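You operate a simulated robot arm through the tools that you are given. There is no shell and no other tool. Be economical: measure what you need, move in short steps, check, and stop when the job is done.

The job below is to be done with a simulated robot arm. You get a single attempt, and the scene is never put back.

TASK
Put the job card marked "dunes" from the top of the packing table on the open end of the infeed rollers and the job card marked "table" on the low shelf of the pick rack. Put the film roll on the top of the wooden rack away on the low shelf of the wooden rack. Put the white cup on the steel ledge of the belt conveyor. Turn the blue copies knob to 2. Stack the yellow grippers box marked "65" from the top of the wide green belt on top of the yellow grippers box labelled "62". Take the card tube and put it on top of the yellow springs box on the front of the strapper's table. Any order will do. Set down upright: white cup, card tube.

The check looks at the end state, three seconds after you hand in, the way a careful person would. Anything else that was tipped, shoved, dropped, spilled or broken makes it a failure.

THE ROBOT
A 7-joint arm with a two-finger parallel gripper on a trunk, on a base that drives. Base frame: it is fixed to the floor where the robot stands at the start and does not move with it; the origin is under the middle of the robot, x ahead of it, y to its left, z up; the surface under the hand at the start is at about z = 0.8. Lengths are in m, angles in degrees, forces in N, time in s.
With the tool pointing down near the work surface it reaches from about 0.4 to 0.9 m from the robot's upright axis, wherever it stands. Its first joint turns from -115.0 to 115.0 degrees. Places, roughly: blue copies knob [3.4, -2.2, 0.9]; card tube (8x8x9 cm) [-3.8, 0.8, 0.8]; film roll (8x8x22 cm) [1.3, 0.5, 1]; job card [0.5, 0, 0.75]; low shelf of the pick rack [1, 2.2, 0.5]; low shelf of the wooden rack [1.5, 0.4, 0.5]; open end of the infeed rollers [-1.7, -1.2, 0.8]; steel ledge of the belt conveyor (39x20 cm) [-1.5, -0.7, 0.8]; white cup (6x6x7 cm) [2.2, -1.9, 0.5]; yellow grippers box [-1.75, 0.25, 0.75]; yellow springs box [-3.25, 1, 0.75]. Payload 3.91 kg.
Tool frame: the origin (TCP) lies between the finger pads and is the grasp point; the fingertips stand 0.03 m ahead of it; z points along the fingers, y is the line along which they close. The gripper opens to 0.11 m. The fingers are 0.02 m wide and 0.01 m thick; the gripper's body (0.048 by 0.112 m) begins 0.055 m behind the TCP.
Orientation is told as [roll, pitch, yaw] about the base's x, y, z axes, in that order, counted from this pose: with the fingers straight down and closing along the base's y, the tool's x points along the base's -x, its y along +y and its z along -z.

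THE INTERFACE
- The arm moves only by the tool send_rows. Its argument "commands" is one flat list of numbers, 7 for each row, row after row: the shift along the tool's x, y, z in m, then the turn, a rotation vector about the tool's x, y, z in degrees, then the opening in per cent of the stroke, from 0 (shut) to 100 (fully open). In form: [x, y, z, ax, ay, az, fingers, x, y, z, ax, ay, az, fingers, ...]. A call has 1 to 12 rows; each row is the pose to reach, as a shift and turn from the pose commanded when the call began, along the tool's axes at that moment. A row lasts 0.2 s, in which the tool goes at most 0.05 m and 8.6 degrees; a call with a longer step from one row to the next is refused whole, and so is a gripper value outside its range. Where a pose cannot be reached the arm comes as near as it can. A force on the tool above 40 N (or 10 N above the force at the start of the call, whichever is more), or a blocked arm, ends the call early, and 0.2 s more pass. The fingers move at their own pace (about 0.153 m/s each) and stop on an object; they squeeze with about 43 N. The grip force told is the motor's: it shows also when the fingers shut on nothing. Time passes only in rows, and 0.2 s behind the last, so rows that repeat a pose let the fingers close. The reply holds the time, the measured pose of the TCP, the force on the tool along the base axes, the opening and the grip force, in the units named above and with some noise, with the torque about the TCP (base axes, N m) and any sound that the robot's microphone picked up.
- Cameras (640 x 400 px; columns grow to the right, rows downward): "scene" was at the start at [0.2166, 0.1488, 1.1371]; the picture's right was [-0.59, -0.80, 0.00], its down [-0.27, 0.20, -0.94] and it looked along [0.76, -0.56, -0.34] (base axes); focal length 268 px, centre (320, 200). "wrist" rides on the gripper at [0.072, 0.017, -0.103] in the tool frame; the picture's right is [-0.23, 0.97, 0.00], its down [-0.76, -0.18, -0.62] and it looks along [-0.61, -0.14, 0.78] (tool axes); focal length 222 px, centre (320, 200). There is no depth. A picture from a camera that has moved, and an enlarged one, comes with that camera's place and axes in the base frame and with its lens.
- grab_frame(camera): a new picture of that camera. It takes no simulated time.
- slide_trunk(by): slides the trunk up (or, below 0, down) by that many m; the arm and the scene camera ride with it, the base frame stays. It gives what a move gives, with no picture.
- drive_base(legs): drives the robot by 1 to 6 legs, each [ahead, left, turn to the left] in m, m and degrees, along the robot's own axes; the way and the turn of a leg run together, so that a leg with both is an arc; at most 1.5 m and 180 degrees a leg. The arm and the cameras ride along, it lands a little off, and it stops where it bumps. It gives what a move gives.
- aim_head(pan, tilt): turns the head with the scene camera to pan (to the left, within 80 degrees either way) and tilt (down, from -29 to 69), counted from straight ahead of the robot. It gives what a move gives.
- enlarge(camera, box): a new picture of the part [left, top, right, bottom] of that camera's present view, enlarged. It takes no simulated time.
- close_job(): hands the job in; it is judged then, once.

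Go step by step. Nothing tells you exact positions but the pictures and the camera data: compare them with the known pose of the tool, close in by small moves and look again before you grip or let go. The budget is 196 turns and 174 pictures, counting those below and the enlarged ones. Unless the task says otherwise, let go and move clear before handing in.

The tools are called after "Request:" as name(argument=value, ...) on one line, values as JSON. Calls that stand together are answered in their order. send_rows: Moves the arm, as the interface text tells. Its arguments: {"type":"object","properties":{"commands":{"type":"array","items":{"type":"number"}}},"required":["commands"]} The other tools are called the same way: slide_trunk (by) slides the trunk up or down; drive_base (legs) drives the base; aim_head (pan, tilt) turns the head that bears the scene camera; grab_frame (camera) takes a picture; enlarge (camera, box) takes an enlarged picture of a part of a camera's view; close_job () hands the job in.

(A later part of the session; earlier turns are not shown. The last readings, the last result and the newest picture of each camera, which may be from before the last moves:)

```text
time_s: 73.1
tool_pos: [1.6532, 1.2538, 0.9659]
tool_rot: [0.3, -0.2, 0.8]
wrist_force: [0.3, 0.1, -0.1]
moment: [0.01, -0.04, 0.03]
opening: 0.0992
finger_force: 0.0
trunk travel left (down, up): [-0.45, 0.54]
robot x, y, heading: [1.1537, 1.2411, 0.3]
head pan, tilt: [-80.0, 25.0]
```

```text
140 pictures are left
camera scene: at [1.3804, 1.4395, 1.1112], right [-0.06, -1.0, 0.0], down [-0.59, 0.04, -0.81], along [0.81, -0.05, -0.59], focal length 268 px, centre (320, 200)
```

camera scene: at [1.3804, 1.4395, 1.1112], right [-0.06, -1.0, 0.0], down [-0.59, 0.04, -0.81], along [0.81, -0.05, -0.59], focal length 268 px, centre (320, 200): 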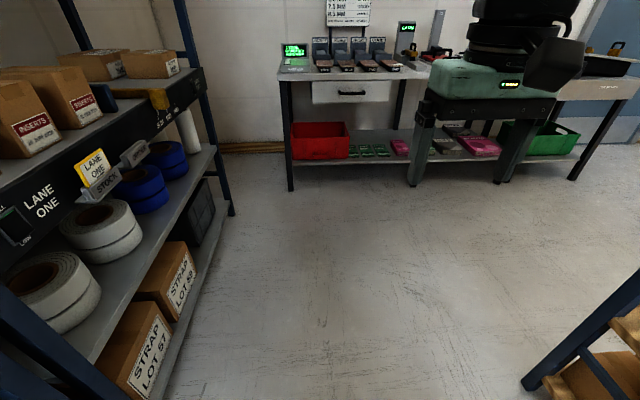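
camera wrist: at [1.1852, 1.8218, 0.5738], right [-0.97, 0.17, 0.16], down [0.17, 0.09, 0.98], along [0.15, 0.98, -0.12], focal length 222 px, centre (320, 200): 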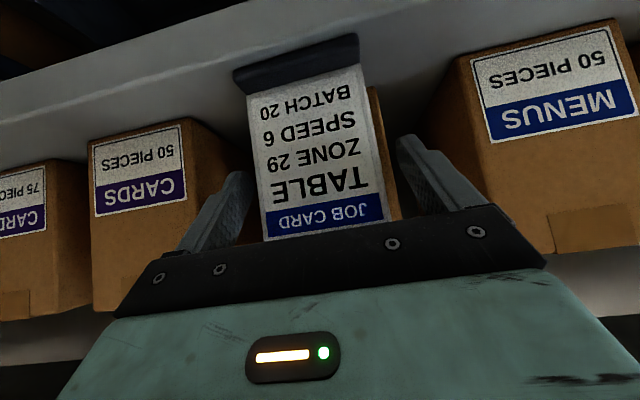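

The head is apparently held by the tucked arm. I'll shift away from the wooden rack a bit and turn to face it.

Request:
drive_base(legs=[[0.1, 0.12, 0], [0, 0, -90]])

Request:
aim_head(pan=0, tilt=30)

Request:
grab_frame(camera="scene")

```text
time_s: 78.3
tool_pos: [1.2622, 0.862, 0.9671]
tool_rot: [0.5, -0.1, -89.5]
wrist_force: [0.4, -0.3, -1.6]
moment: [0.01, 0.01, 0.03]
opening: 0.0991
finger_force: 0.0
trunk travel left (down, up): [-0.45, 0.54]
robot x, y, heading: [1.2512, 1.3654, -89.8]
head pan, tilt: [-80.0, 25.0]
```

```text
time_s: 79.8
tool_pos: [1.2629, 0.863, 0.9656]
tool_rot: [0.3, -0.1, -89.4]
wrist_force: [-0.7, -0.7, -0.2]
moment: [-0.02, 0.0, 0.0]
opening: 0.0991
finger_force: 0.1
trunk travel left (down, up): [-0.45, 0.54]
robot x, y, heading: [1.2537, 1.3607, -89.7]
head pan, tilt: [0.0, 30.0]
```

```text
139 pictures are left
camera scene: at [1.4562, 1.1305, 1.1203], right [-1.0, -0.01, 0.0], down [0.0, 0.5, -0.87], along [0.0, -0.87, -0.5], focal length 268 px, centre (320, 200)
```

scene: 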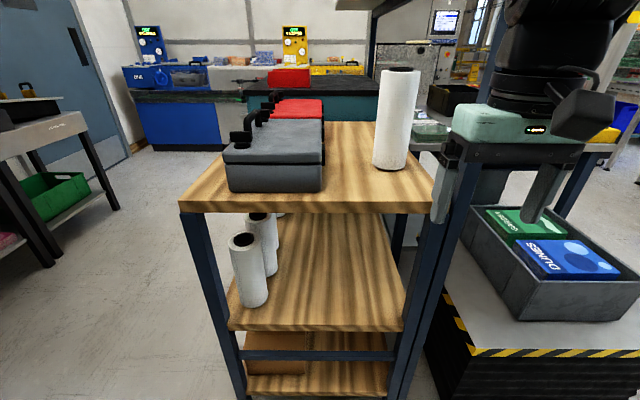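

Now I have a clear view: the film roll stands on the top shelf at about (1.28, 0.49), the shelf top is z≈0.855, and the low shelf z≈0.48 has free room. A tall post stands at (1.20, 0.68), so I'll approach diagonally from the +x side.

Request:
drive_base(legs=[[0.1, 0.48, 0], [0, 0, -30]])

Request:
grab_frame(camera="scene")

```text
time_s: 84.2
tool_pos: [1.4878, 0.8278, 0.9664]
tool_rot: [0.5, 0.0, -119.5]
wrist_force: [0.2, 0.1, 0.4]
moment: [0.03, -0.04, -0.01]
opening: 0.0989
finger_force: 0.1
trunk travel left (down, up): [-0.45, 0.54]
robot x, y, heading: [1.7261, 1.2688, -119.9]
head pan, tilt: [0.0, 30.0]
```

```text
138 pictures are left
camera scene: at [1.7891, 0.9617, 1.1205], right [-0.87, 0.5, 0.0], down [0.25, 0.43, -0.87], along [-0.43, -0.75, -0.5], focal length 268 px, centre (320, 200)
```

scene: 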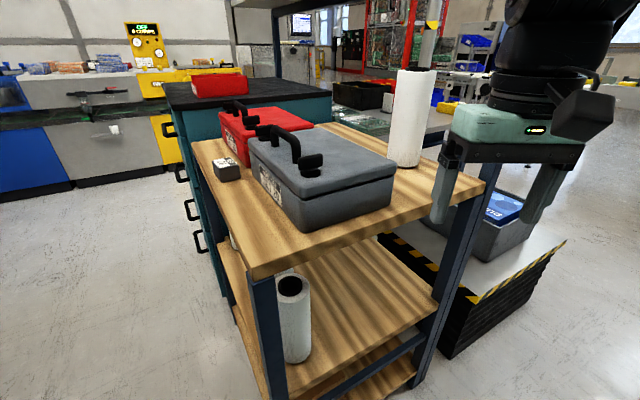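

Roll is about (1.29, 0.54) with the shelf at z≈0.87. I'll back up slightly, tilt the hand nearly horizontal with more reach, then look through the wrist camera.

Request:
drive_base(legs=[[-0.15, 0, 0]])

Request:
send_rows(commands=[-0.03, 0, -0.005, 0, 0, 0, 100, -0.06, 0, -0.01, 0, -7.5, 0, 100, -0.09, 0, -0.015, 0, -15, 0, 100, -0.12, 0, -0.02, 0, -22.5, 0, 100, -0.15, 0, -0.02, 0, -30, 0, 100, -0.18, 0, -0.02, 0, -37.5, 0, 100, -0.21, 0, -0.02, 0, -45, 0, 100, -0.24, 0, -0.02, 0, -52.5, 0, 100, -0.27, 0, -0.02, 0, -60, 0, 100, -0.29, 0, -0.02, 0, -67.5, 0, 100, -0.3, 0, -0.02, 0, -75, 0, 100, -0.3, 0, -0.02, 0, -75, 0, 100])

Request:
grab_frame(camera="wrist")

Request:
grab_frame(camera="scene")

```text
time_s: 85.6
tool_pos: [1.5627, 0.9551, 0.9661]
tool_rot: [0.5, -0.2, -119.1]
wrist_force: [0.7, -0.1, -0.4]
moment: [0.04, 0.01, -0.01]
opening: 0.0991
finger_force: 0.0
trunk travel left (down, up): [-0.45, 0.54]
robot x, y, heading: [1.8004, 1.3981, -119.3]
head pan, tilt: [0.0, 30.0]
```

```text
time_s: 88.2
tool_pos: [1.4175, 0.6905, 0.9872]
tool_rot: [2.1, -75.1, -121.2]
wrist_force: [-0.5, 0.3, 0.3]
moment: [-0.01, 0.01, 0.01]
opening: 0.1101
finger_force: 0.1
trunk travel left (down, up): [-0.45, 0.54]
robot x, y, heading: [1.8002, 1.3953, -119.1]
head pan, tilt: [0.0, 30.0]
```

```text
137 pictures are left
camera wrist: at [1.4906, 0.7859, 0.9431], right [0.82, -0.52, 0.23], down [0.04, 0.45, 0.89], along [-0.57, -0.73, 0.39], focal length 222 px, centre (320, 200)
```

wrist: 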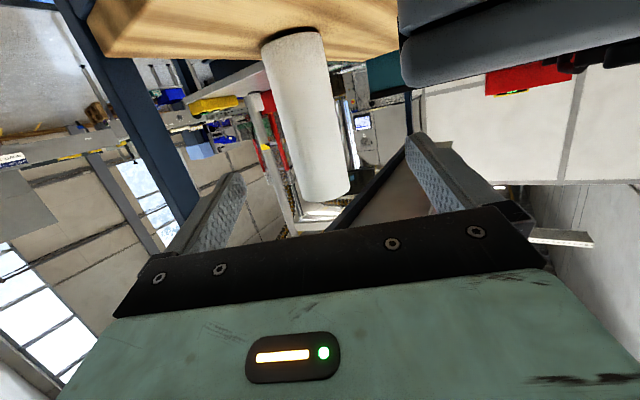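

```text
136 pictures are left
camera scene: at [1.8641, 1.0911, 1.1205], right [-0.87, 0.49, 0.0], down [0.25, 0.44, -0.87], along [-0.43, -0.75, -0.5], focal length 268 px, centre (320, 200)
```

scene: 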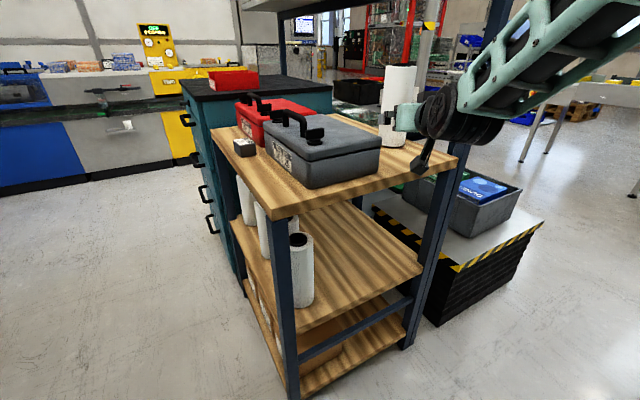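

The roll lies ahead, 22 cm from the TCP and about 1.6 cm to one side. I'll drive ahead part of the way, then re-measure.

Request:
drive_base(legs=[[0.12, 0, 0]])

Request:
send_rows(commands=[0.009, -0.008, 0.0, 0, 0, 0, 100, 0.018, -0.016, 0.0, 0, 0, 0, 100, 0.018, -0.016, 0, 0, 0, 0, 100])

Request:
grab_frame(camera="wrist")

```text
time_s: 89.4
tool_pos: [1.358, 0.5887, 0.9876]
tool_rot: [2.1, -75.0, -121.2]
wrist_force: [-0.5, -0.1, 0.2]
moment: [0.02, -0.01, -0.01]
opening: 0.1101
finger_force: 0.0
trunk travel left (down, up): [-0.45, 0.54]
robot x, y, heading: [1.7434, 1.2907, -119.4]
head pan, tilt: [0.0, 30.0]
```

```text
time_s: 90.2
tool_pos: [1.3455, 0.6007, 0.9682]
tool_rot: [2.3, -75.1, -121.3]
wrist_force: [-0.1, -0.2, 1.0]
moment: [0.01, 0.01, 0.03]
opening: 0.11
finger_force: 0.0
trunk travel left (down, up): [-0.45, 0.54]
robot x, y, heading: [1.7401, 1.2949, -119.6]
head pan, tilt: [0.0, 30.0]
```

```text
135 pictures are left
camera wrist: at [1.4194, 0.6944, 0.9247], right [0.82, -0.53, 0.23], down [0.04, 0.45, 0.89], along [-0.57, -0.72, 0.38], focal length 222 px, centre (320, 200)
```

wrist: 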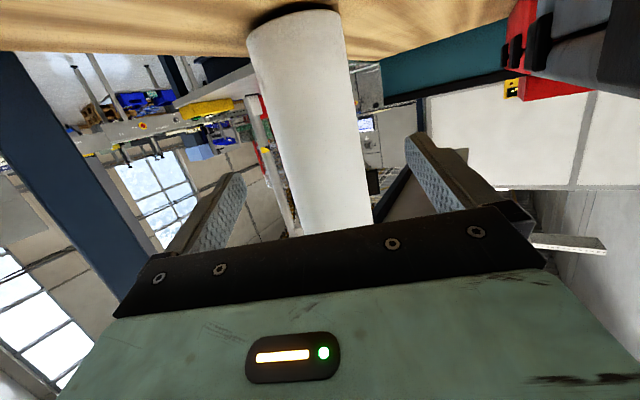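

Centred. Advancing to straddle the roll, then closing.

Request:
send_rows(commands=[-0.009, 0, 0.034, 0, 0, 0, 100, -0.018, 0, 0.066, 0, 0, 0, 100, -0.0255, 0, 0.095, 0, 0, 0, 100, -0.0255, 0, 0.095, 0, 0, 0, 100])

Request:
grab_frame(camera="wrist")

```text
time_s: 91.2
tool_pos: [1.2996, 0.5128, 0.9695]
tool_rot: [2.1, -75.1, -121.3]
wrist_force: [-1.0, -0.1, -0.5]
moment: [0.02, 0.01, 0.01]
opening: 0.1101
finger_force: 0.1
trunk travel left (down, up): [-0.45, 0.54]
robot x, y, heading: [1.7442, 1.2893, -119.5]
head pan, tilt: [0.0, 30.0]
```

```text
134 pictures are left
camera wrist: at [1.3714, 0.6074, 0.9257], right [0.82, -0.53, 0.23], down [0.04, 0.45, 0.89], along [-0.57, -0.72, 0.38], focal length 222 px, centre (320, 200)
```

wrist: 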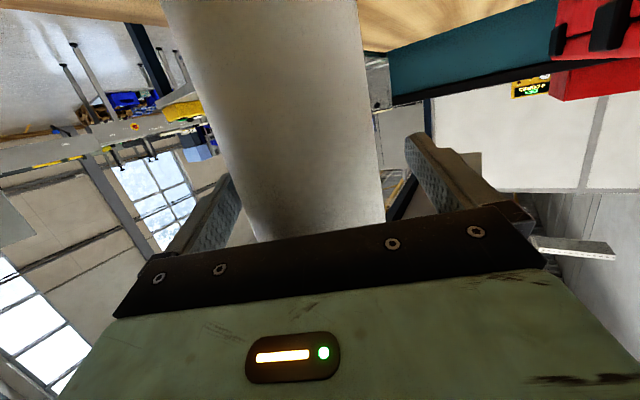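

Request:
send_rows(commands=[0, 0, 0, 0, 0, 0, 75, 0, 0, 0, 0, 0, 0, 50, 0, 0, 0, 0, 0, 0, 30, 0, 0, 0, 0, 0, 0, 30])

Request:
grab_frame(camera="wrist")

```text
time_s: 92.2
tool_pos: [1.2982, 0.5138, 0.9679]
tool_rot: [2.0, -75.1, -121.1]
wrist_force: [-0.9, -0.2, 1.5]
moment: [0.21, 0.24, 0.03]
opening: 0.0787
finger_force: 43.6
trunk travel left (down, up): [-0.45, 0.54]
robot x, y, heading: [1.7425, 1.2903, -119.3]
head pan, tilt: [0.0, 30.0]
```

```text
133 pictures are left
camera wrist: at [1.3714, 0.6075, 0.9257], right [0.82, -0.53, 0.23], down [0.04, 0.45, 0.89], along [-0.57, -0.72, 0.38], focal length 222 px, centre (320, 200)
```

wrist: 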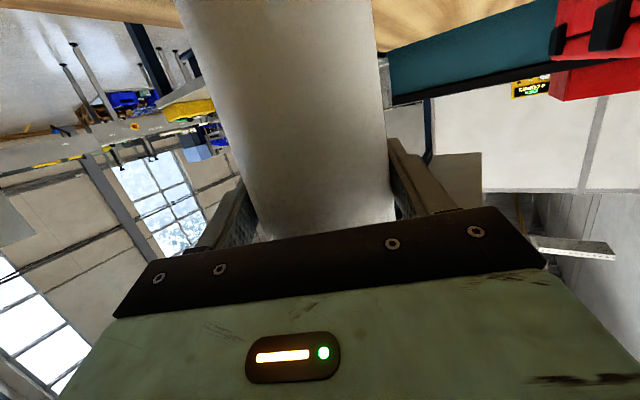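

Gripped. I'll raise the trunk so the roll clears the toolboxes, back away and re-angle for the low shelf.

Request:
slide_trunk(by=0.24)

Request:
drive_base(legs=[[-0.12, 0, 0], [-0.2, 0.34, 0], [0, 0, -16]])

Request:
grab_frame(camera="scene")

```text
time_s: 94.7
tool_pos: [1.3008, 0.5221, 1.1609]
tool_rot: [-2.2, -70.3, -117.4]
wrist_force: [-0.6, 0.6, -6.0]
moment: [0.02, 0.01, 0.02]
opening: 0.0777
finger_force: 42.8
trunk travel left (down, up): [-0.69, 0.3]
robot x, y, heading: [1.7438, 1.2891, -119.5]
head pan, tilt: [0.0, 30.0]
```

```text
time_s: 95.7
tool_pos: [1.3259, 0.5653, 1.189]
tool_rot: [-0.6, -72.8, -118.8]
wrist_force: [0.1, 0.1, -5.5]
moment: [0.07, -0.02, 0.02]
opening: 0.0781
finger_force: 42.7
trunk travel left (down, up): [-0.69, 0.3]
robot x, y, heading: [1.7726, 1.3365, -119.6]
head pan, tilt: [0.0, 30.0]
stopped in leg 1: the force on the tool passed its limit at 54 N (the readings are from after the stop); the commanded pose is now the measured one
```

```text
132 pictures are left
camera scene: at [1.8317, 1.0343, 1.3613], right [-0.87, 0.49, 0.0], down [0.25, 0.44, -0.87], along [-0.43, -0.75, -0.5], focal length 268 px, centre (320, 200)
```

scene: 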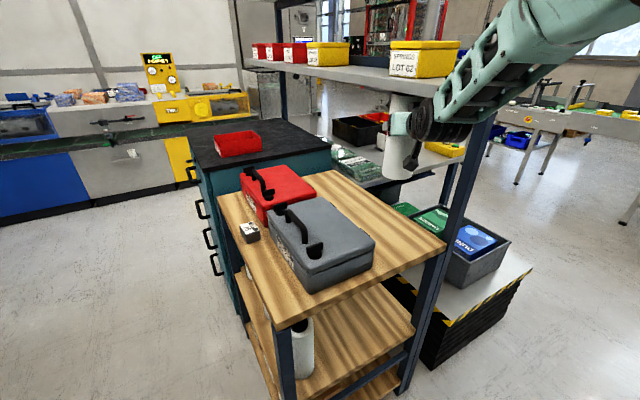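

The roll's top brushed the underside of an overhead shelf during the lift; I'll check the roll and the shelf contents.

Request:
enlarge(camera="scene", box=[240, 20, 520, 195])

Request:
grab_frame(camera="wrist")

```text
2.29 times, centred on (380, 108) of scene
camera zoom: at [1.8317, 1.0343, 1.3613], right [-0.87, 0.49, 0.0], down [0.25, 0.44, -0.87], along [-0.43, -0.75, -0.5], focal length 613 px, centre (183, 411)
```

zoom: 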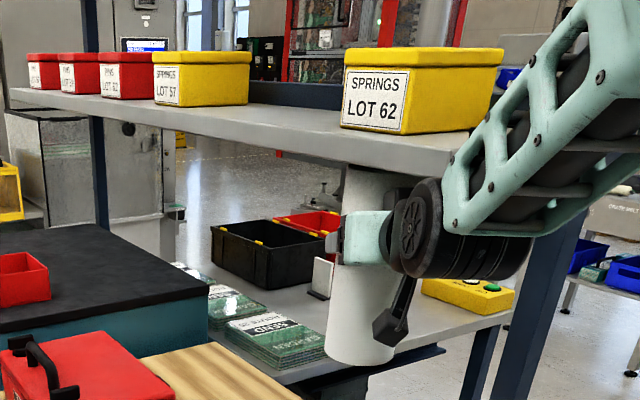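

```text
130 pictures are left
camera wrist: at [1.399, 0.6602, 1.1507], right [0.82, -0.54, 0.21], down [0.03, 0.41, 0.91], along [-0.58, -0.74, 0.35], focal length 222 px, centre (320, 200)
```

wrist: 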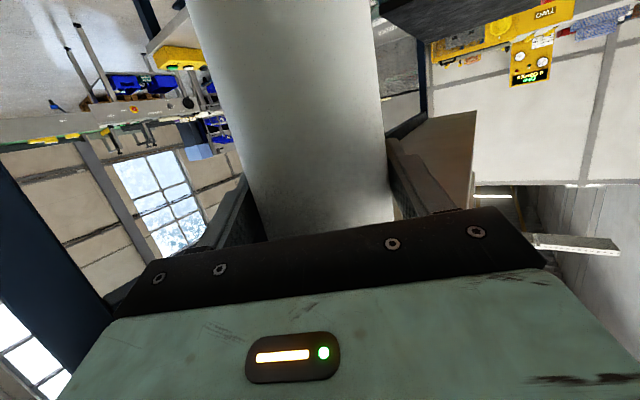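

The roll is still held and the shelf boxes look undisturbed. I'll lower a little to free it from that shelf, then leave sideways above the toolboxes (tops ≈0.98).

Request:
slide_trunk(by=-0.05)

Request:
drive_base(legs=[[-0.05, 0.03, 0], [-0.2, 0.34, 0], [0, 0, -16]])

Request:
grab_frame(camera="scene")

```text
time_s: 96.6
tool_pos: [1.3238, 0.5633, 1.1404]
tool_rot: [-0.4, -72.9, -119.0]
wrist_force: [-0.6, 0.8, -4.6]
moment: [0.07, -0.06, 0.01]
opening: 0.0778
finger_force: 43.1
trunk travel left (down, up): [-0.64, 0.35]
robot x, y, heading: [1.7685, 1.3386, -119.5]
head pan, tilt: [0.0, 30.0]
```

```text
time_s: 100.6
tool_pos: [1.5853, 0.7456, 1.1406]
tool_rot: [-0.4, -72.9, -134.5]
wrist_force: [-0.3, -0.7, -5.9]
moment: [0.03, -0.01, 0.01]
opening: 0.0779
finger_force: 42.7
trunk travel left (down, up): [-0.64, 0.35]
robot x, y, heading: [2.2219, 1.3721, -135.4]
head pan, tilt: [0.0, 30.0]
```

```text
129 pictures are left
camera scene: at [2.2007, 1.0609, 1.3104], right [-0.7, 0.71, 0.0], down [0.36, 0.35, -0.87], along [-0.61, -0.61, -0.5], focal length 268 px, centre (320, 200)
```

scene: 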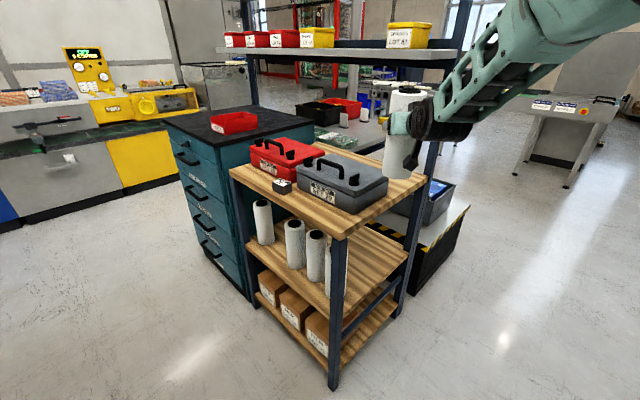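

Clear of the rack. Now back off slightly and lower the trunk to low-shelf height.

Request:
drive_base(legs=[[-0.07, 0, 0]])

Request:
slide_trunk(by=-0.46)

Request:
grab_frame(camera="scene")

Request:
grab_frame(camera="wrist")

```text
time_s: 101.6
tool_pos: [1.635, 0.7934, 1.1401]
tool_rot: [-0.4, -72.8, -134.6]
wrist_force: [0.0, 0.4, -6.1]
moment: [0.05, -0.03, 0.0]
opening: 0.0779
finger_force: 43.2
trunk travel left (down, up): [-0.64, 0.35]
robot x, y, heading: [2.2691, 1.4166, -135.4]
head pan, tilt: [0.0, 30.0]
```

```text
refused: -0.46 is not a number from -0.4 to 0.4
```

```text
128 pictures are left
camera scene: at [2.2495, 1.109, 1.3104], right [-0.7, 0.71, 0.0], down [0.35, 0.35, -0.87], along [-0.61, -0.61, -0.5], focal length 268 px, centre (320, 200)
```

scene: 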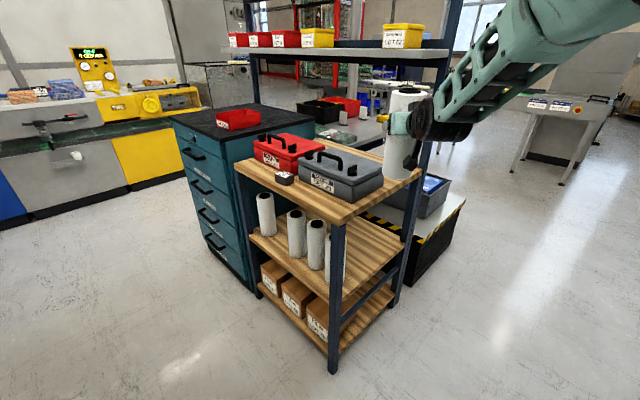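

```text
127 pictures are left
camera wrist: at [1.7321, 0.8651, 1.1009], right [0.64, -0.74, 0.21], down [0.14, 0.39, 0.91], along [-0.75, -0.56, 0.35], focal length 222 px, centre (320, 200)
```

wrist: 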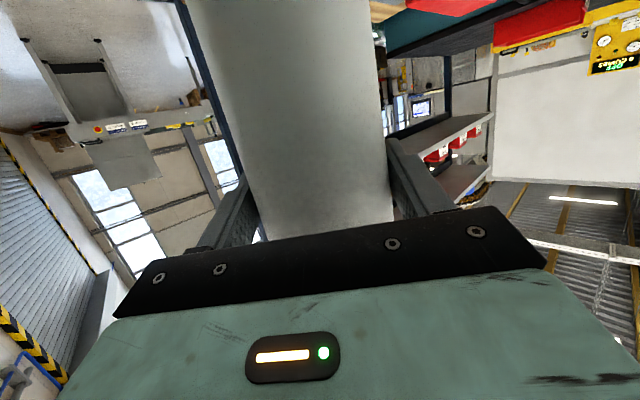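

Request:
slide_trunk(by=-0.4)

Request:
slide_trunk(by=-0.05)

Request:
aim_head(pan=0, tilt=15)

Request:
grab_frame(camera="scene")

```text
time_s: 105.5
tool_pos: [1.6341, 0.7919, 0.7401]
tool_rot: [-0.3, -72.8, -134.6]
wrist_force: [0.6, -0.1, -5.5]
moment: [-0.01, -0.04, -0.02]
opening: 0.0778
finger_force: 43.4
trunk travel left (down, up): [-0.24, 0.75]
robot x, y, heading: [2.2687, 1.4158, -135.3]
head pan, tilt: [0.0, 30.0]
```

```text
time_s: 106.4
tool_pos: [1.6348, 0.7937, 0.6895]
tool_rot: [-0.4, -72.9, -134.6]
wrist_force: [0.0, -0.4, -4.8]
moment: [0.03, -0.03, 0.02]
opening: 0.0778
finger_force: 42.7
trunk travel left (down, up): [-0.19, 0.8]
robot x, y, heading: [2.271, 1.4196, -135.2]
head pan, tilt: [0.0, 30.0]
```

```text
time_s: 107.2
tool_pos: [1.635, 0.7935, 0.6895]
tool_rot: [-0.5, -72.9, -134.6]
wrist_force: [0.1, -0.1, -6.4]
moment: [0.02, -0.06, -0.01]
opening: 0.0776
finger_force: 43.2
trunk travel left (down, up): [-0.19, 0.8]
robot x, y, heading: [2.271, 1.419, -135.4]
head pan, tilt: [0.0, 15.0]
```

```text
126 pictures are left
camera scene: at [2.2475, 1.107, 0.8846], right [-0.7, 0.71, 0.0], down [0.18, 0.18, -0.97], along [-0.69, -0.68, -0.26], focal length 268 px, centre (320, 200)
```

scene: 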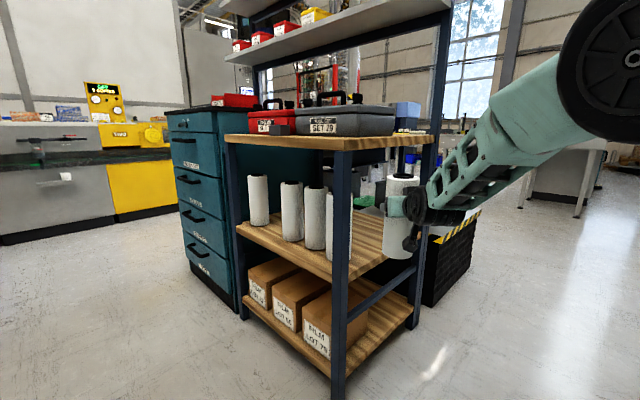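

The roll hangs at bottom z≈0.557 with room above and below. I'll drop 3 cm and drive it in between the posts.

Request:
slide_trunk(by=-0.03)

Request:
drive_base(legs=[[0.15, 0, 0]])

Request:
grab_frame(camera="scene")

```text
time_s: 107.9
tool_pos: [1.6359, 0.794, 0.6598]
tool_rot: [-0.5, -72.9, -134.6]
wrist_force: [0.3, -0.5, -4.9]
moment: [-0.01, -0.06, 0.0]
opening: 0.0778
finger_force: 42.8
trunk travel left (down, up): [-0.16, 0.83]
robot x, y, heading: [2.2715, 1.4204, -135.2]
head pan, tilt: [0.0, 15.0]
```

```text
time_s: 109.3
tool_pos: [1.5277, 0.6874, 0.6609]
tool_rot: [-0.5, -72.9, -134.6]
wrist_force: [-0.8, -0.4, -5.4]
moment: [0.04, -0.03, 0.03]
opening: 0.0777
finger_force: 43.1
trunk travel left (down, up): [-0.16, 0.83]
robot x, y, heading: [2.163, 1.3147, -135.1]
head pan, tilt: [0.0, 15.0]
```

```text
125 pictures are left
camera scene: at [2.1402, 1.0008, 0.8546], right [-0.7, 0.71, 0.0], down [0.18, 0.18, -0.97], along [-0.69, -0.68, -0.26], focal length 268 px, centre (320, 200)
```

scene: 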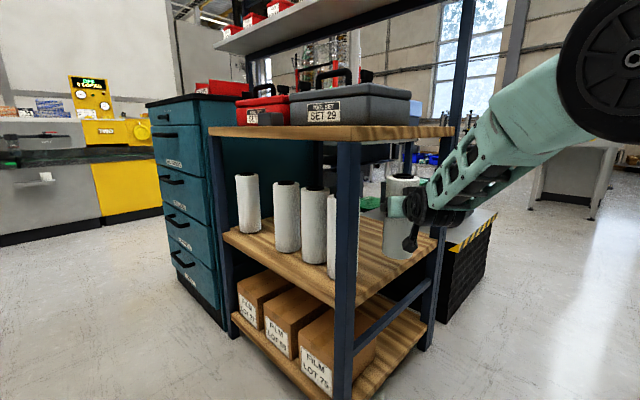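

Request:
drive_base(legs=[[0.14, 0, 0]])

Request:
grab_frame(camera="scene")

Request:
grab_frame(camera="wrist")

```text
time_s: 110.6
tool_pos: [1.4336, 0.5921, 0.6593]
tool_rot: [-0.4, -72.9, -134.7]
wrist_force: [0.3, -0.5, -4.7]
moment: [0.04, -0.07, 0.02]
opening: 0.0779
finger_force: 42.8
trunk travel left (down, up): [-0.16, 0.83]
robot x, y, heading: [2.0713, 1.2192, -135.3]
head pan, tilt: [0.0, 15.0]
```

```text
124 pictures are left
camera scene: at [2.045, 0.906, 0.8546], right [-0.7, 0.71, 0.0], down [0.18, 0.18, -0.97], along [-0.69, -0.68, -0.26], focal length 268 px, centre (320, 200)
```

scene: 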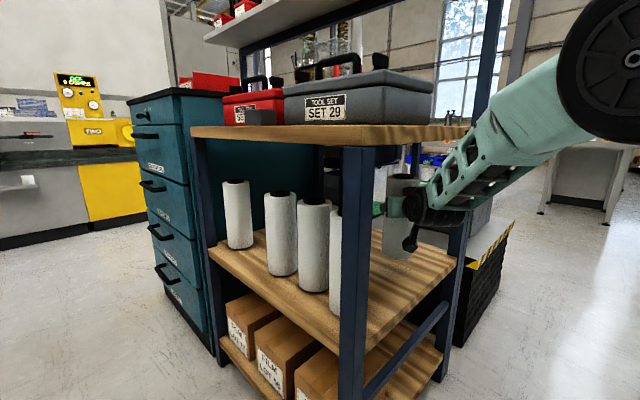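

```text
123 pictures are left
camera wrist: at [1.5298, 0.6641, 0.6208], right [0.64, -0.74, 0.21], down [0.14, 0.39, 0.91], along [-0.75, -0.56, 0.35], focal length 222 px, centre (320, 200)
```

wrist: 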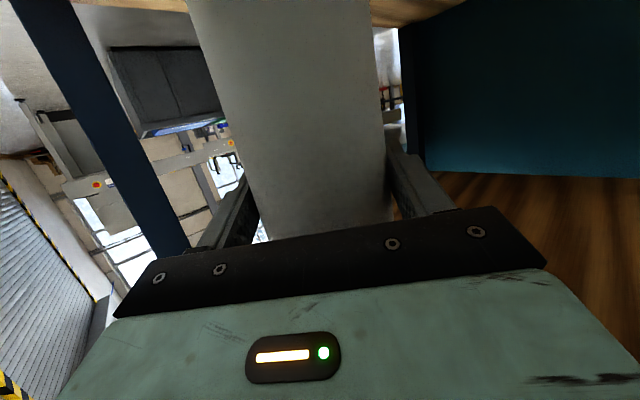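

Positioned inside. Lowering in small steps until contact.

Request:
send_rows(commands=[0.0096, 0, 0.003, 0, 0, 0, 30, 0.019, 0, 0.006, 0, 0, 0, 30, 0.027, 0, 0.008, 0, 0, 0, 30, 0.033, 0, 0.01, 0, 0, 0, 30, 0.038, 0, 0.0117, 0, 0, 0, 30, 0.043, 0, 0.013, 0, 0, 0, 30, 0.047, 0, 0.0145, 0, 0, 0, 30, 0.051, 0, 0.0155, 0, 0, 0, 30])

```text
time_s: 112.4
tool_pos: [1.4342, 0.5926, 0.6117]
tool_rot: [-0.1, -73.5, -134.8]
wrist_force: [-1.0, -7.2, 28.6]
moment: [-0.39, 0.12, -0.05]
opening: 0.0776
finger_force: 43.0
trunk travel left (down, up): [-0.16, 0.83]
robot x, y, heading: [2.0682, 1.2172, -135.2]
head pan, tilt: [0.0, 15.0]
```

Contact. Release and look.

Request:
send_rows(commands=[-0.003, 0, -0.001, 0, 0, 0, 30, -0.003, 0, -0.001, 0, 0, 0, 80, -0.003, 0, -0.001, 0, 0, 0, 100, -0.003, 0, -0.001, 0, 0, 0, 100])

Request:
grab_frame(camera="wrist")

Request:
drive_base(legs=[[-0.15, 0, 0], [-0.12, 0, 0]])

Request:
grab_frame(camera="scene")

```text
time_s: 113.4
tool_pos: [1.4322, 0.5937, 0.6097]
tool_rot: [-0.5, -72.8, -134.5]
wrist_force: [-0.5, 0.1, -0.3]
moment: [0.01, -0.01, 0.01]
opening: 0.1101
finger_force: 0.0
trunk travel left (down, up): [-0.16, 0.83]
robot x, y, heading: [2.0661, 1.2192, -135.2]
head pan, tilt: [0.0, 15.0]
```

```text
122 pictures are left
camera wrist: at [1.5297, 0.6653, 0.5706], right [0.64, -0.74, 0.21], down [0.14, 0.39, 0.91], along [-0.75, -0.56, 0.35], focal length 222 px, centre (320, 200)
```

wrist: 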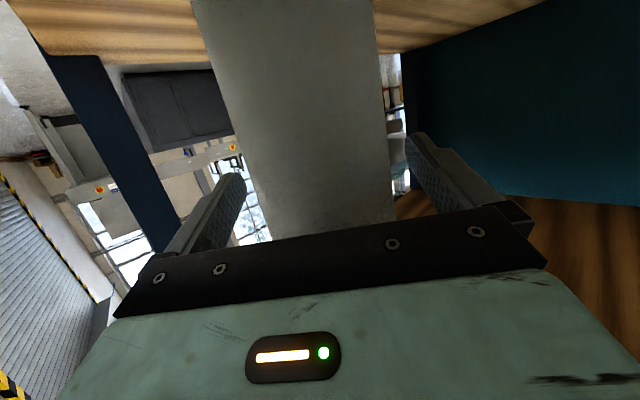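

```text
time_s: 115.6
tool_pos: [1.6287, 0.7845, 0.6112]
tool_rot: [-0.3, -72.8, -134.3]
wrist_force: [-0.2, 0.0, -0.2]
moment: [-0.03, 0.02, 0.01]
opening: 0.1101
finger_force: 0.1
trunk travel left (down, up): [-0.16, 0.83]
robot x, y, heading: [2.2621, 1.4139, -134.6]
head pan, tilt: [0.0, 15.0]
```

```text
121 pictures are left
camera scene: at [2.2401, 1.0996, 0.8547], right [-0.71, 0.71, 0.0], down [0.18, 0.18, -0.97], along [-0.68, -0.68, -0.26], focal length 268 px, centre (320, 200)
```

scene: 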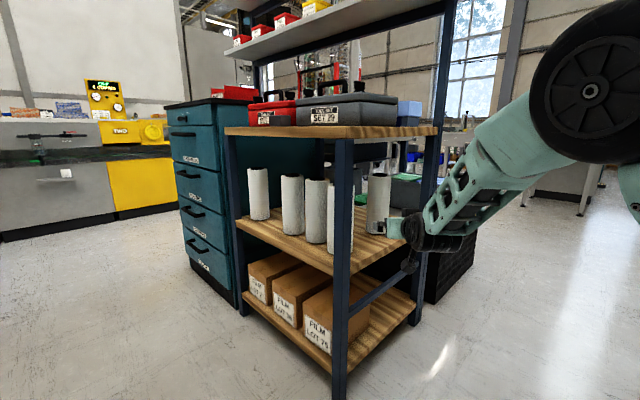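

The film roll stands on the low shelf. Next the knob and cup: I'll fold the arm, raise the trunk and look toward -y.

Request:
send_rows(commands=[-0.004, 0, -0.033, 0, 0, 0, 100, -0.008, 0, -0.066, 0, 7.3, 0, 100, -0.012, 0, -0.099, 0, 14.6, 0, 100, -0.017, 0, -0.132, 0, 21.9, 0, 100, -0.021, 0, -0.165, 0, 29.2, 0, 100, -0.025, 0, -0.198, 0, 36.5, 0, 100, -0.03, 0, -0.231, 0, 43.8, 0, 100, -0.034, 0, -0.264, 0, 51.1, 0, 100, -0.038, 0, -0.297, 0, 58.4, 0, 100, -0.042, 0, -0.33, 0, 65.7, 0, 100, -0.047, 0, -0.359, 0, 73, 0, 100])

Request:
slide_trunk(by=0.29)

Request:
drive_base(legs=[[0, 0, 45], [0.15, 0.35, 0]])

Request:
grab_frame(camera="scene")

```text
time_s: 118.0
tool_pos: [1.8608, 1.0172, 0.763]
tool_rot: [-0.1, 0.2, -134.8]
wrist_force: [0.1, 1.3, 0.3]
moment: [0.01, 0.0, -0.01]
opening: 0.1099
finger_force: 0.1
trunk travel left (down, up): [-0.16, 0.83]
robot x, y, heading: [2.2622, 1.4144, -135.0]
head pan, tilt: [0.0, 15.0]
```

```text
time_s: 120.9
tool_pos: [1.8598, 1.0155, 1.0515]
tool_rot: [-0.1, 0.1, -134.8]
wrist_force: [-0.7, -0.2, -0.5]
moment: [0.01, -0.02, 0.01]
opening: 0.1101
finger_force: 0.0
trunk travel left (down, up): [-0.45, 0.54]
robot x, y, heading: [2.2614, 1.409, -134.9]
head pan, tilt: [0.0, 15.0]
```

```text
time_s: 125.4
tool_pos: [2.6069, 0.6952, 1.052]
tool_rot: [-0.1, 0.1, -89.9]
wrist_force: [0.2, 0.4, -0.8]
moment: [-0.02, 0.01, -0.01]
opening: 0.1097
finger_force: 0.1
trunk travel left (down, up): [-0.45, 0.54]
robot x, y, heading: [2.6115, 1.2593, -89.9]
head pan, tilt: [0.0, 15.0]
```

```text
120 pictures are left
camera scene: at [2.8163, 1.0229, 1.1447], right [-1.0, 0.0, 0.0], down [0.0, 0.26, -0.97], along [0.0, -0.97, -0.26], focal length 268 px, centre (320, 200)
```

scene: 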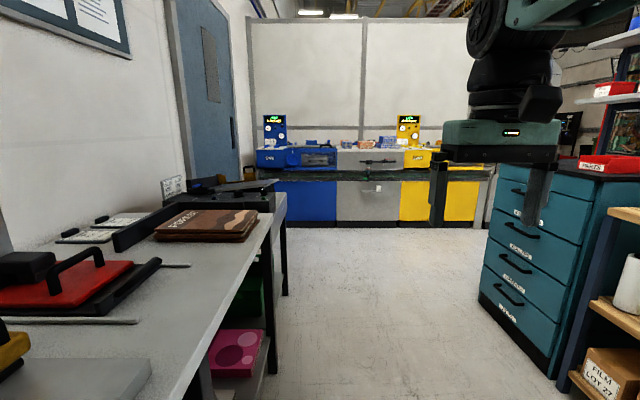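

The knob's machine (blue) and the yellow one are at the far end. I'll drive down the aisle and look closer.

Request:
drive_base(legs=[[1.4, -0.1, 0], [0.8, 0.45, 0]])

Request:
aim_head(pan=5, tilt=22)

Request:
grab_frame(camera="scene")

```text
time_s: 135.3
tool_pos: [2.7967, -1.2032, 1.0524]
tool_rot: [-0.1, 0.1, -84.2]
wrist_force: [0.3, -0.7, -0.3]
moment: [0.02, 0.01, 0.01]
opening: 0.1101
finger_force: 0.1
trunk travel left (down, up): [-0.45, 0.54]
robot x, y, heading: [2.7467, -0.6423, -84.4]
head pan, tilt: [0.0, 15.0]
stopped in leg 2: the robot was blocked; the commanded pose is now the measured one
```

```text
time_s: 136.0
tool_pos: [2.7966, -1.2035, 1.0513]
tool_rot: [-0.1, 0.1, -84.1]
wrist_force: [0.0, -0.3, 0.3]
moment: [0.02, -0.04, -0.01]
opening: 0.1099
finger_force: 0.1
trunk travel left (down, up): [-0.45, 0.54]
robot x, y, heading: [2.746, -0.6435, -84.4]
head pan, tilt: [5.0, 22.0]
```

```text
119 pictures are left
camera scene: at [2.9826, -0.8555, 1.1333], right [-0.98, -0.18, 0.0], down [-0.07, 0.37, -0.93], along [0.17, -0.91, -0.37], focal length 268 px, centre (320, 200)
```

scene: 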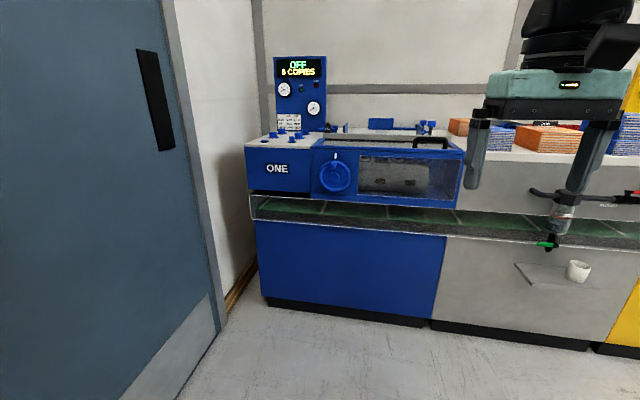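

I see the blue machine with a display, and the white cup on a small ledge. Zooming on both.

Request:
enlarge(camera="scene", box=[240, 45, 400, 210])

Request:
enlarge(camera="scene", box=[480, 170, 640, 300])

```text
2.42 times, centred on (320, 128) of scene
camera zoom: at [2.9826, -0.8555, 1.1333], right [-0.98, -0.18, 0.0], down [-0.07, 0.37, -0.93], along [0.17, -0.91, -0.37], focal length 650 px, centre (320, 376)
```

zoom: 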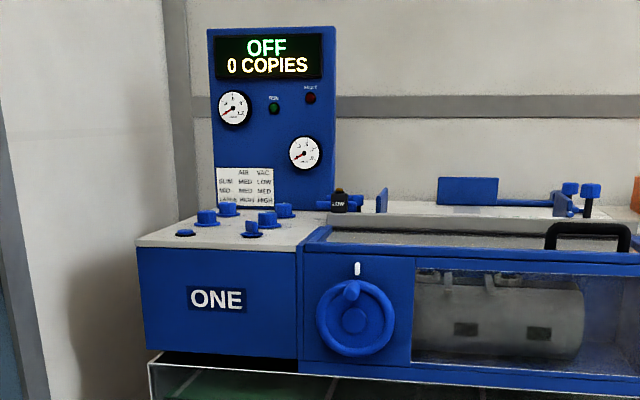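

```text
3.08 times, centred on (560, 235) of scene
camera zoom: at [2.9826, -0.8555, 1.1333], right [-0.98, -0.18, 0.0], down [-0.07, 0.37, -0.93], along [0.17, -0.91, -0.37], focal length 825 px, centre (-418, 92)
```

zoom: 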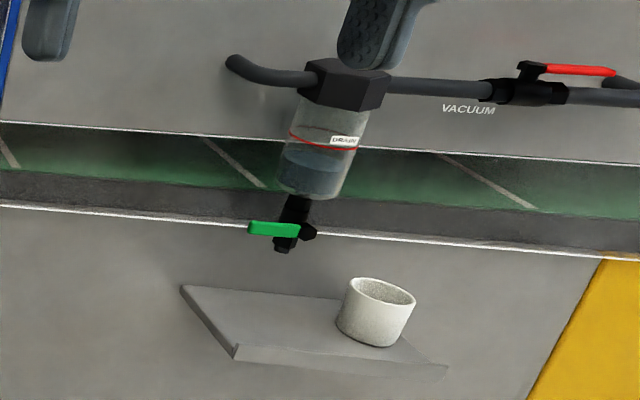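

The knobs on the deck of machine "ONE" are where the copies knob should be. I'll drive closer for a top view.

Request:
drive_base(legs=[[0.4, 0, 0], [0.15, 0, -5.6], [0, 0.4, 0]])

Request:
aim_head(pan=5, tilt=30)

Request:
grab_frame(camera="scene")

```text
time_s: 141.6
tool_pos: [3.1943, -1.7544, 1.0523]
tool_rot: [-0.1, 0.1, -89.4]
wrist_force: [0.0, -0.1, -0.2]
moment: [0.01, 0.01, -0.01]
opening: 0.1102
finger_force: 0.1
trunk travel left (down, up): [-0.45, 0.54]
robot x, y, heading: [3.1974, -1.1895, -89.7]
head pan, tilt: [5.0, 22.0]
```

```text
time_s: 142.3
tool_pos: [3.1956, -1.7544, 1.0521]
tool_rot: [-0.1, 0.1, -89.4]
wrist_force: [-0.6, -0.9, -0.1]
moment: [-0.02, 0.0, -0.02]
opening: 0.1101
finger_force: 0.0
trunk travel left (down, up): [-0.45, 0.54]
robot x, y, heading: [3.1962, -1.1899, -89.9]
head pan, tilt: [5.0, 30.0]
```

```text
116 pictures are left
camera scene: at [3.4117, -1.423, 1.1205], right [-1.0, -0.09, 0.0], down [-0.05, 0.5, -0.87], along [0.08, -0.86, -0.5], focal length 268 px, centre (320, 200)
```

scene: 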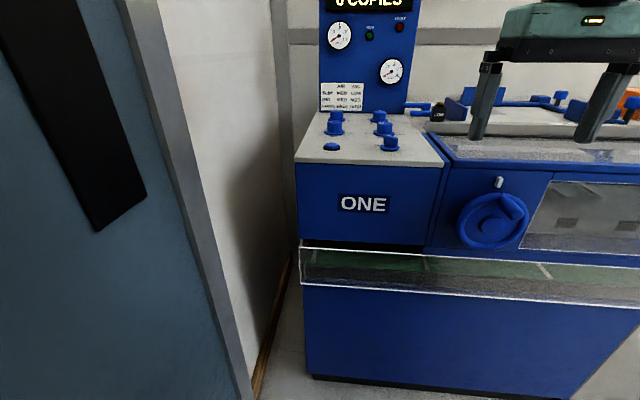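

Request:
slide_trunk(by=0.3)

Request:
aim_head(pan=5, tilt=42)

Request:
enlarge(camera="scene", box=[270, 50, 450, 210])

```text
time_s: 145.3
tool_pos: [3.1961, -1.7553, 1.3517]
tool_rot: [-0.1, 0.1, -89.4]
wrist_force: [0.7, 0.2, -0.1]
moment: [-0.01, -0.02, 0.01]
opening: 0.11
finger_force: 0.1
trunk travel left (down, up): [-0.75, 0.24]
robot x, y, heading: [3.1979, -1.1916, -89.7]
head pan, tilt: [5.0, 30.0]
```

```text
time_s: 146.1
tool_pos: [3.1948, -1.7549, 1.3512]
tool_rot: [-0.1, 0.1, -89.4]
wrist_force: [0.5, 0.2, -0.2]
moment: [0.0, -0.01, 0.01]
opening: 0.1098
finger_force: 0.0
trunk travel left (down, up): [-0.75, 0.24]
robot x, y, heading: [3.1965, -1.1917, -89.8]
head pan, tilt: [5.0, 42.0]
```

```text
2.50 times, centred on (360, 130) of scene
camera zoom: at [3.4111, -1.4162, 1.4022], right [-1.0, -0.09, 0.0], down [-0.06, 0.67, -0.74], along [0.07, -0.74, -0.67], focal length 670 px, centre (220, 375)
```

zoom: 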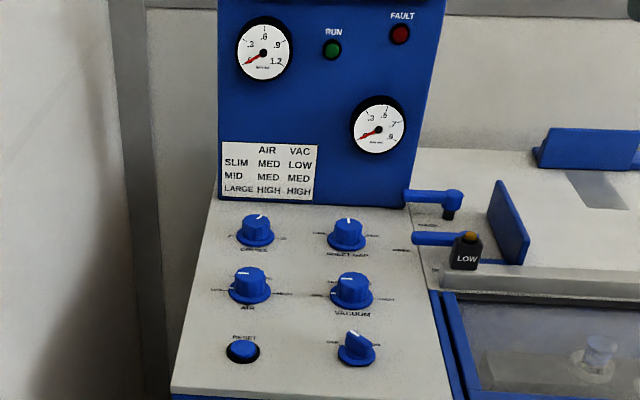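

Request:
enlarge(camera="scene", box=[325, 128, 385, 164])

Request:
enlarge(camera="scene", box=[355, 128, 435, 200])

```text
10.67 times, centred on (355, 146) of scene
camera zoom: at [3.4111, -1.4162, 1.4022], right [-1.0, -0.09, 0.0], down [-0.06, 0.67, -0.74], along [0.07, -0.74, -0.67], focal length 2859 px, centre (-53, 776)
```

zoom: 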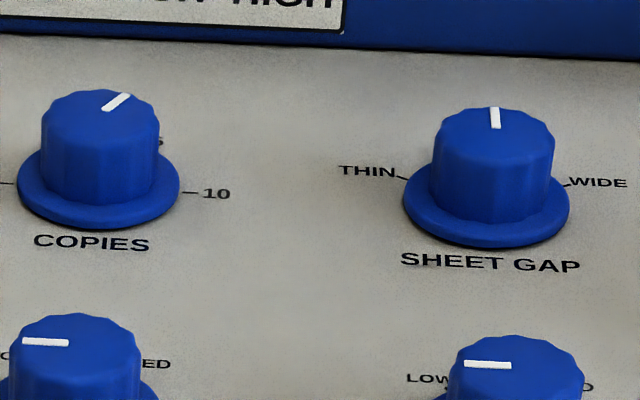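

```text
5.56 times, centred on (395, 164) of scene
camera zoom: at [3.4111, -1.4162, 1.4022], right [-1.0, -0.09, 0.0], down [-0.06, 0.67, -0.74], along [0.07, -0.74, -0.67], focal length 1489 px, centre (-97, 400)
```

zoom: 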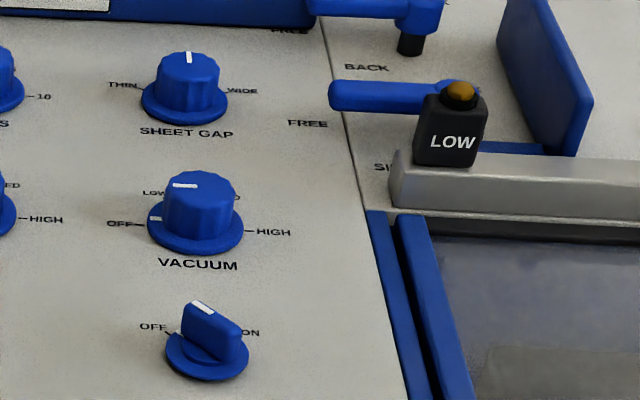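

The COPIES knob is the rear-left one at about (3.44, -2.28). I need to see its scale from above, so I'll move closer and use the wrist camera.

Request:
drive_base(legs=[[0.26, 0.1, 0]])

Request:
send_rows(commands=[-0.04, 0.025, 0.02, 0, 0, 0, 100, -0.07, 0.05, 0.06, 0, 0, 0, 100, -0.1, 0.08, 0.1, 0, 0, 0, 100, -0.13, 0.11, 0.12, 0, 0, 0, 100, -0.16, 0.13, 0.14, 0, 0, 0, 100])

Request:
grab_frame(camera="wrist")

```text
time_s: 148.0
tool_pos: [3.3028, -2.014, 1.3518]
tool_rot: [-0.1, 0.1, -89.0]
wrist_force: [-0.5, -0.3, -0.1]
moment: [-0.04, -0.05, -0.01]
opening: 0.1102
finger_force: 0.0
trunk travel left (down, up): [-0.75, 0.24]
robot x, y, heading: [3.2996, -1.4535, -89.4]
head pan, tilt: [5.0, 42.0]
```

```text
refused: row 1 steps farther than a row can; nothing moved
```

```text
112 pictures are left
camera wrist: at [3.3194, -1.943, 1.455], right [0.98, -0.21, 0.0], down [-0.16, -0.77, 0.62], along [-0.13, -0.61, -0.78], focal length 222 px, centre (320, 200)
```

wrist: 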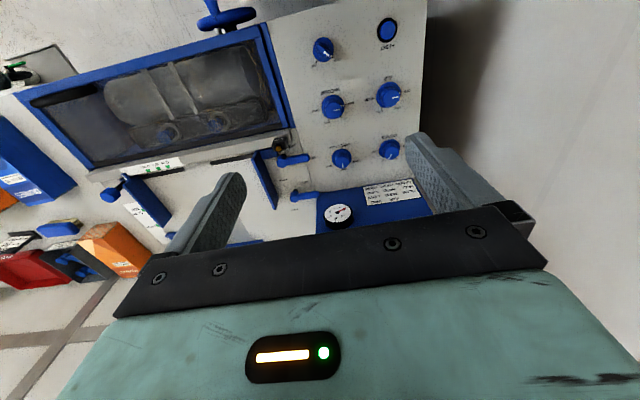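

Request:
enlarge(camera="wrist", box=[360, 130, 420, 167])

```text
10.67 times, centred on (390, 148) of wrist
camera zoom: at [3.3194, -1.943, 1.455], right [0.98, -0.21, 0.0], down [-0.16, -0.77, 0.62], along [-0.13, -0.61, -0.78], focal length 2369 px, centre (-427, 749)
```

zoom: 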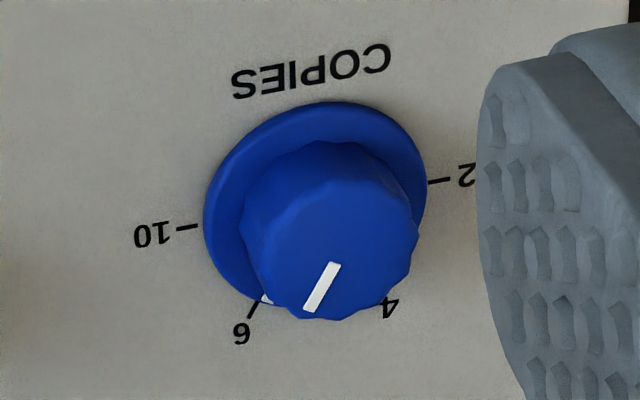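

The scale runs 2 (left), 4, 6, 10 (right), with the pointer now at 6; 2 is a 120° counter-clockwise turn. I'll position above the knob with the hand pre-rotated −60°.

Request:
send_rows(commands=[-0.02, 0.013, 0.03, 0, 0, 6, 100, -0.04, 0.027, 0.06, 0, 0, 12, 100, -0.065, 0.04, 0.09, 0, 0, 18, 100, -0.088, 0.053, 0.12, 0, 0, 24, 100, -0.11, 0.067, 0.15, 0, 0, 30, 100, -0.13, 0.08, 0.18, 0, 0, 36, 100, -0.153, 0.093, 0.21, 0, 0, 42, 100, -0.175, 0.107, 0.24, 0, 0, 48, 100, -0.197, 0.12, 0.27, 0, 0, 54, 100, -0.219, 0.133, 0.29, 0, 0, 60, 100, -0.219, 0.133, 0.29, 0, 0, 60, 100])

Request:
grab_frame(camera="wrist")

Request:
grab_frame(camera="scene")

```text
time_s: 150.4
tool_pos: [3.4403, -2.2331, 1.0622]
tool_rot: [-0.2, 0.0, -149.1]
wrist_force: [-0.2, 0.7, -0.2]
moment: [0.02, 0.02, -0.02]
opening: 0.11
finger_force: 0.1
trunk travel left (down, up): [-0.75, 0.24]
robot x, y, heading: [3.3009, -1.448, -89.2]
head pan, tilt: [5.0, 42.0]
```

```text
110 pictures are left
camera wrist: at [3.5119, -2.2105, 1.1651], right [0.31, -0.95, 0.0], down [-0.74, -0.24, 0.62], along [-0.59, -0.19, -0.78], focal length 222 px, centre (320, 200)
```

wrist: 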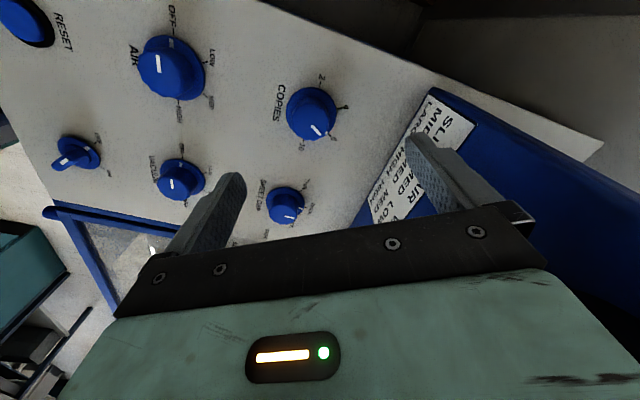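

```text
109 pictures are left
camera scene: at [3.5158, -1.674, 1.4022], right [-0.99, -0.1, 0.0], down [-0.07, 0.67, -0.74], along [0.07, -0.74, -0.67], focal length 268 px, centre (320, 200)
```

scene: 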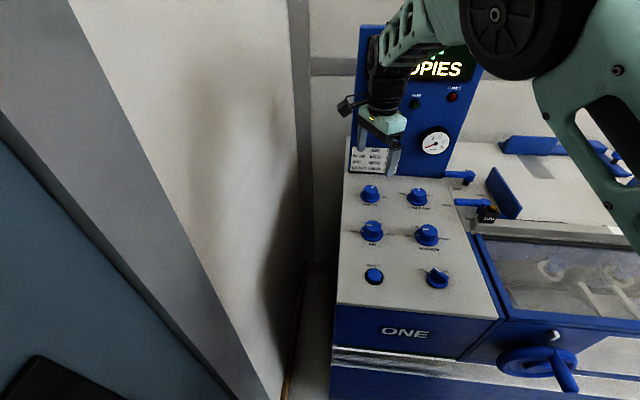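

Aligned within a few mm. Descending toward the knob with a small correction.

Request:
send_rows(commands=[0, -0.003, 0.03, 0, 0, 0, 100, 0, -0.0065, 0.06, 0, 0, 0, 100, 0, -0.0065, 0.06, 0, 0, 0, 100])

Request:
grab_frame(camera="wrist")

```text
time_s: 151.2
tool_pos: [3.4347, -2.2262, 1.0028]
tool_rot: [-0.1, 0.0, -149.0]
wrist_force: [-1.3, 0.9, -0.9]
moment: [-0.01, -0.01, 0.01]
opening: 0.1097
finger_force: 0.1
trunk travel left (down, up): [-0.75, 0.24]
robot x, y, heading: [3.3022, -1.4525, -89.0]
head pan, tilt: [5.0, 42.0]
```

```text
108 pictures are left
camera wrist: at [3.5055, -2.2041, 1.1044], right [0.31, -0.95, 0.0], down [-0.74, -0.24, 0.62], along [-0.59, -0.19, -0.78], focal length 222 px, centre (320, 200)
```

wrist: 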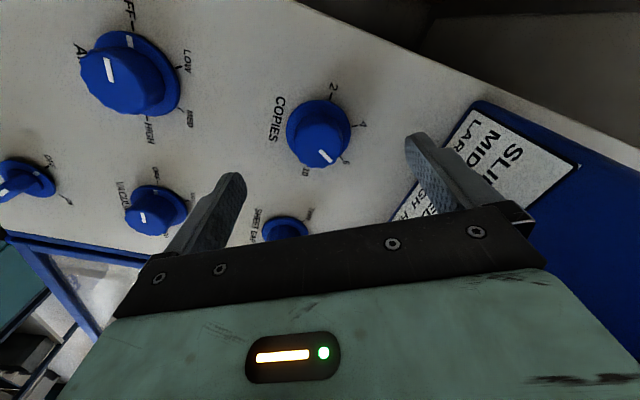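

Request:
send_rows(commands=[0.002, 0, 0.01, 0, 0, 0, 100, 0.003, 0, 0.02, 0, 0, 0, 100, 0.003, 0, 0.03, 0, 0, 0, 100, 0.003, 0, 0.03, 0, 0, 0, 100])

Request:
grab_frame(camera="wrist")

Request:
enlarge(camera="scene", box=[320, 130, 460, 220])

```text
time_s: 152.2
tool_pos: [3.436, -2.2235, 0.9724]
tool_rot: [-0.2, 0.0, -149.0]
wrist_force: [0.0, -0.8, -0.7]
moment: [-0.03, -0.02, 0.0]
opening: 0.11
finger_force: 0.0
trunk travel left (down, up): [-0.75, 0.24]
robot x, y, heading: [3.3022, -1.4519, -89.0]
head pan, tilt: [5.0, 42.0]
```

```text
107 pictures are left
camera wrist: at [3.5086, -2.2025, 1.0747], right [0.31, -0.95, 0.0], down [-0.74, -0.24, 0.62], along [-0.59, -0.19, -0.78], focal length 222 px, centre (320, 200)
```

wrist: 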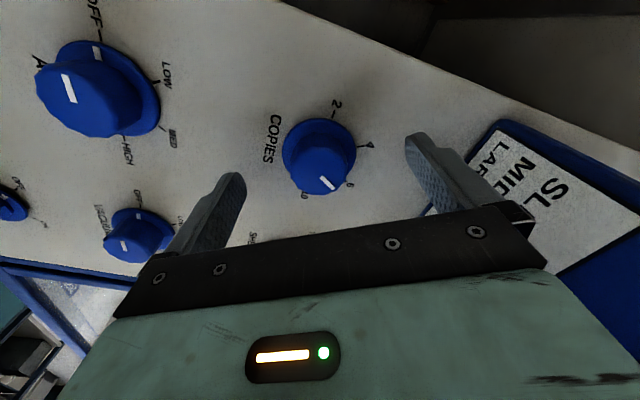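

```text
4.44 times, centred on (390, 175) of scene
camera zoom: at [3.5158, -1.674, 1.4022], right [-0.99, -0.1, 0.0], down [-0.07, 0.67, -0.74], along [0.07, -0.74, -0.67], focal length 1191 px, centre (9, 311)
```

zoom: 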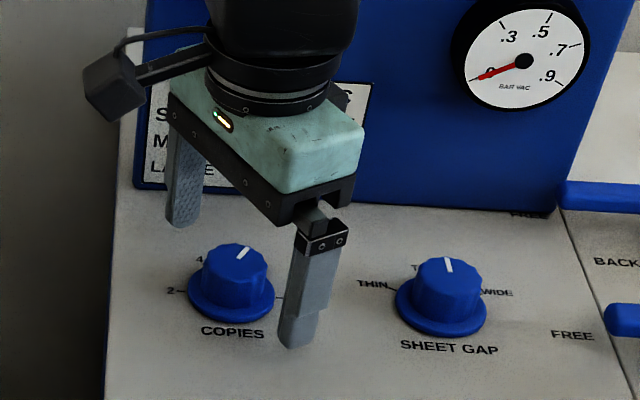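

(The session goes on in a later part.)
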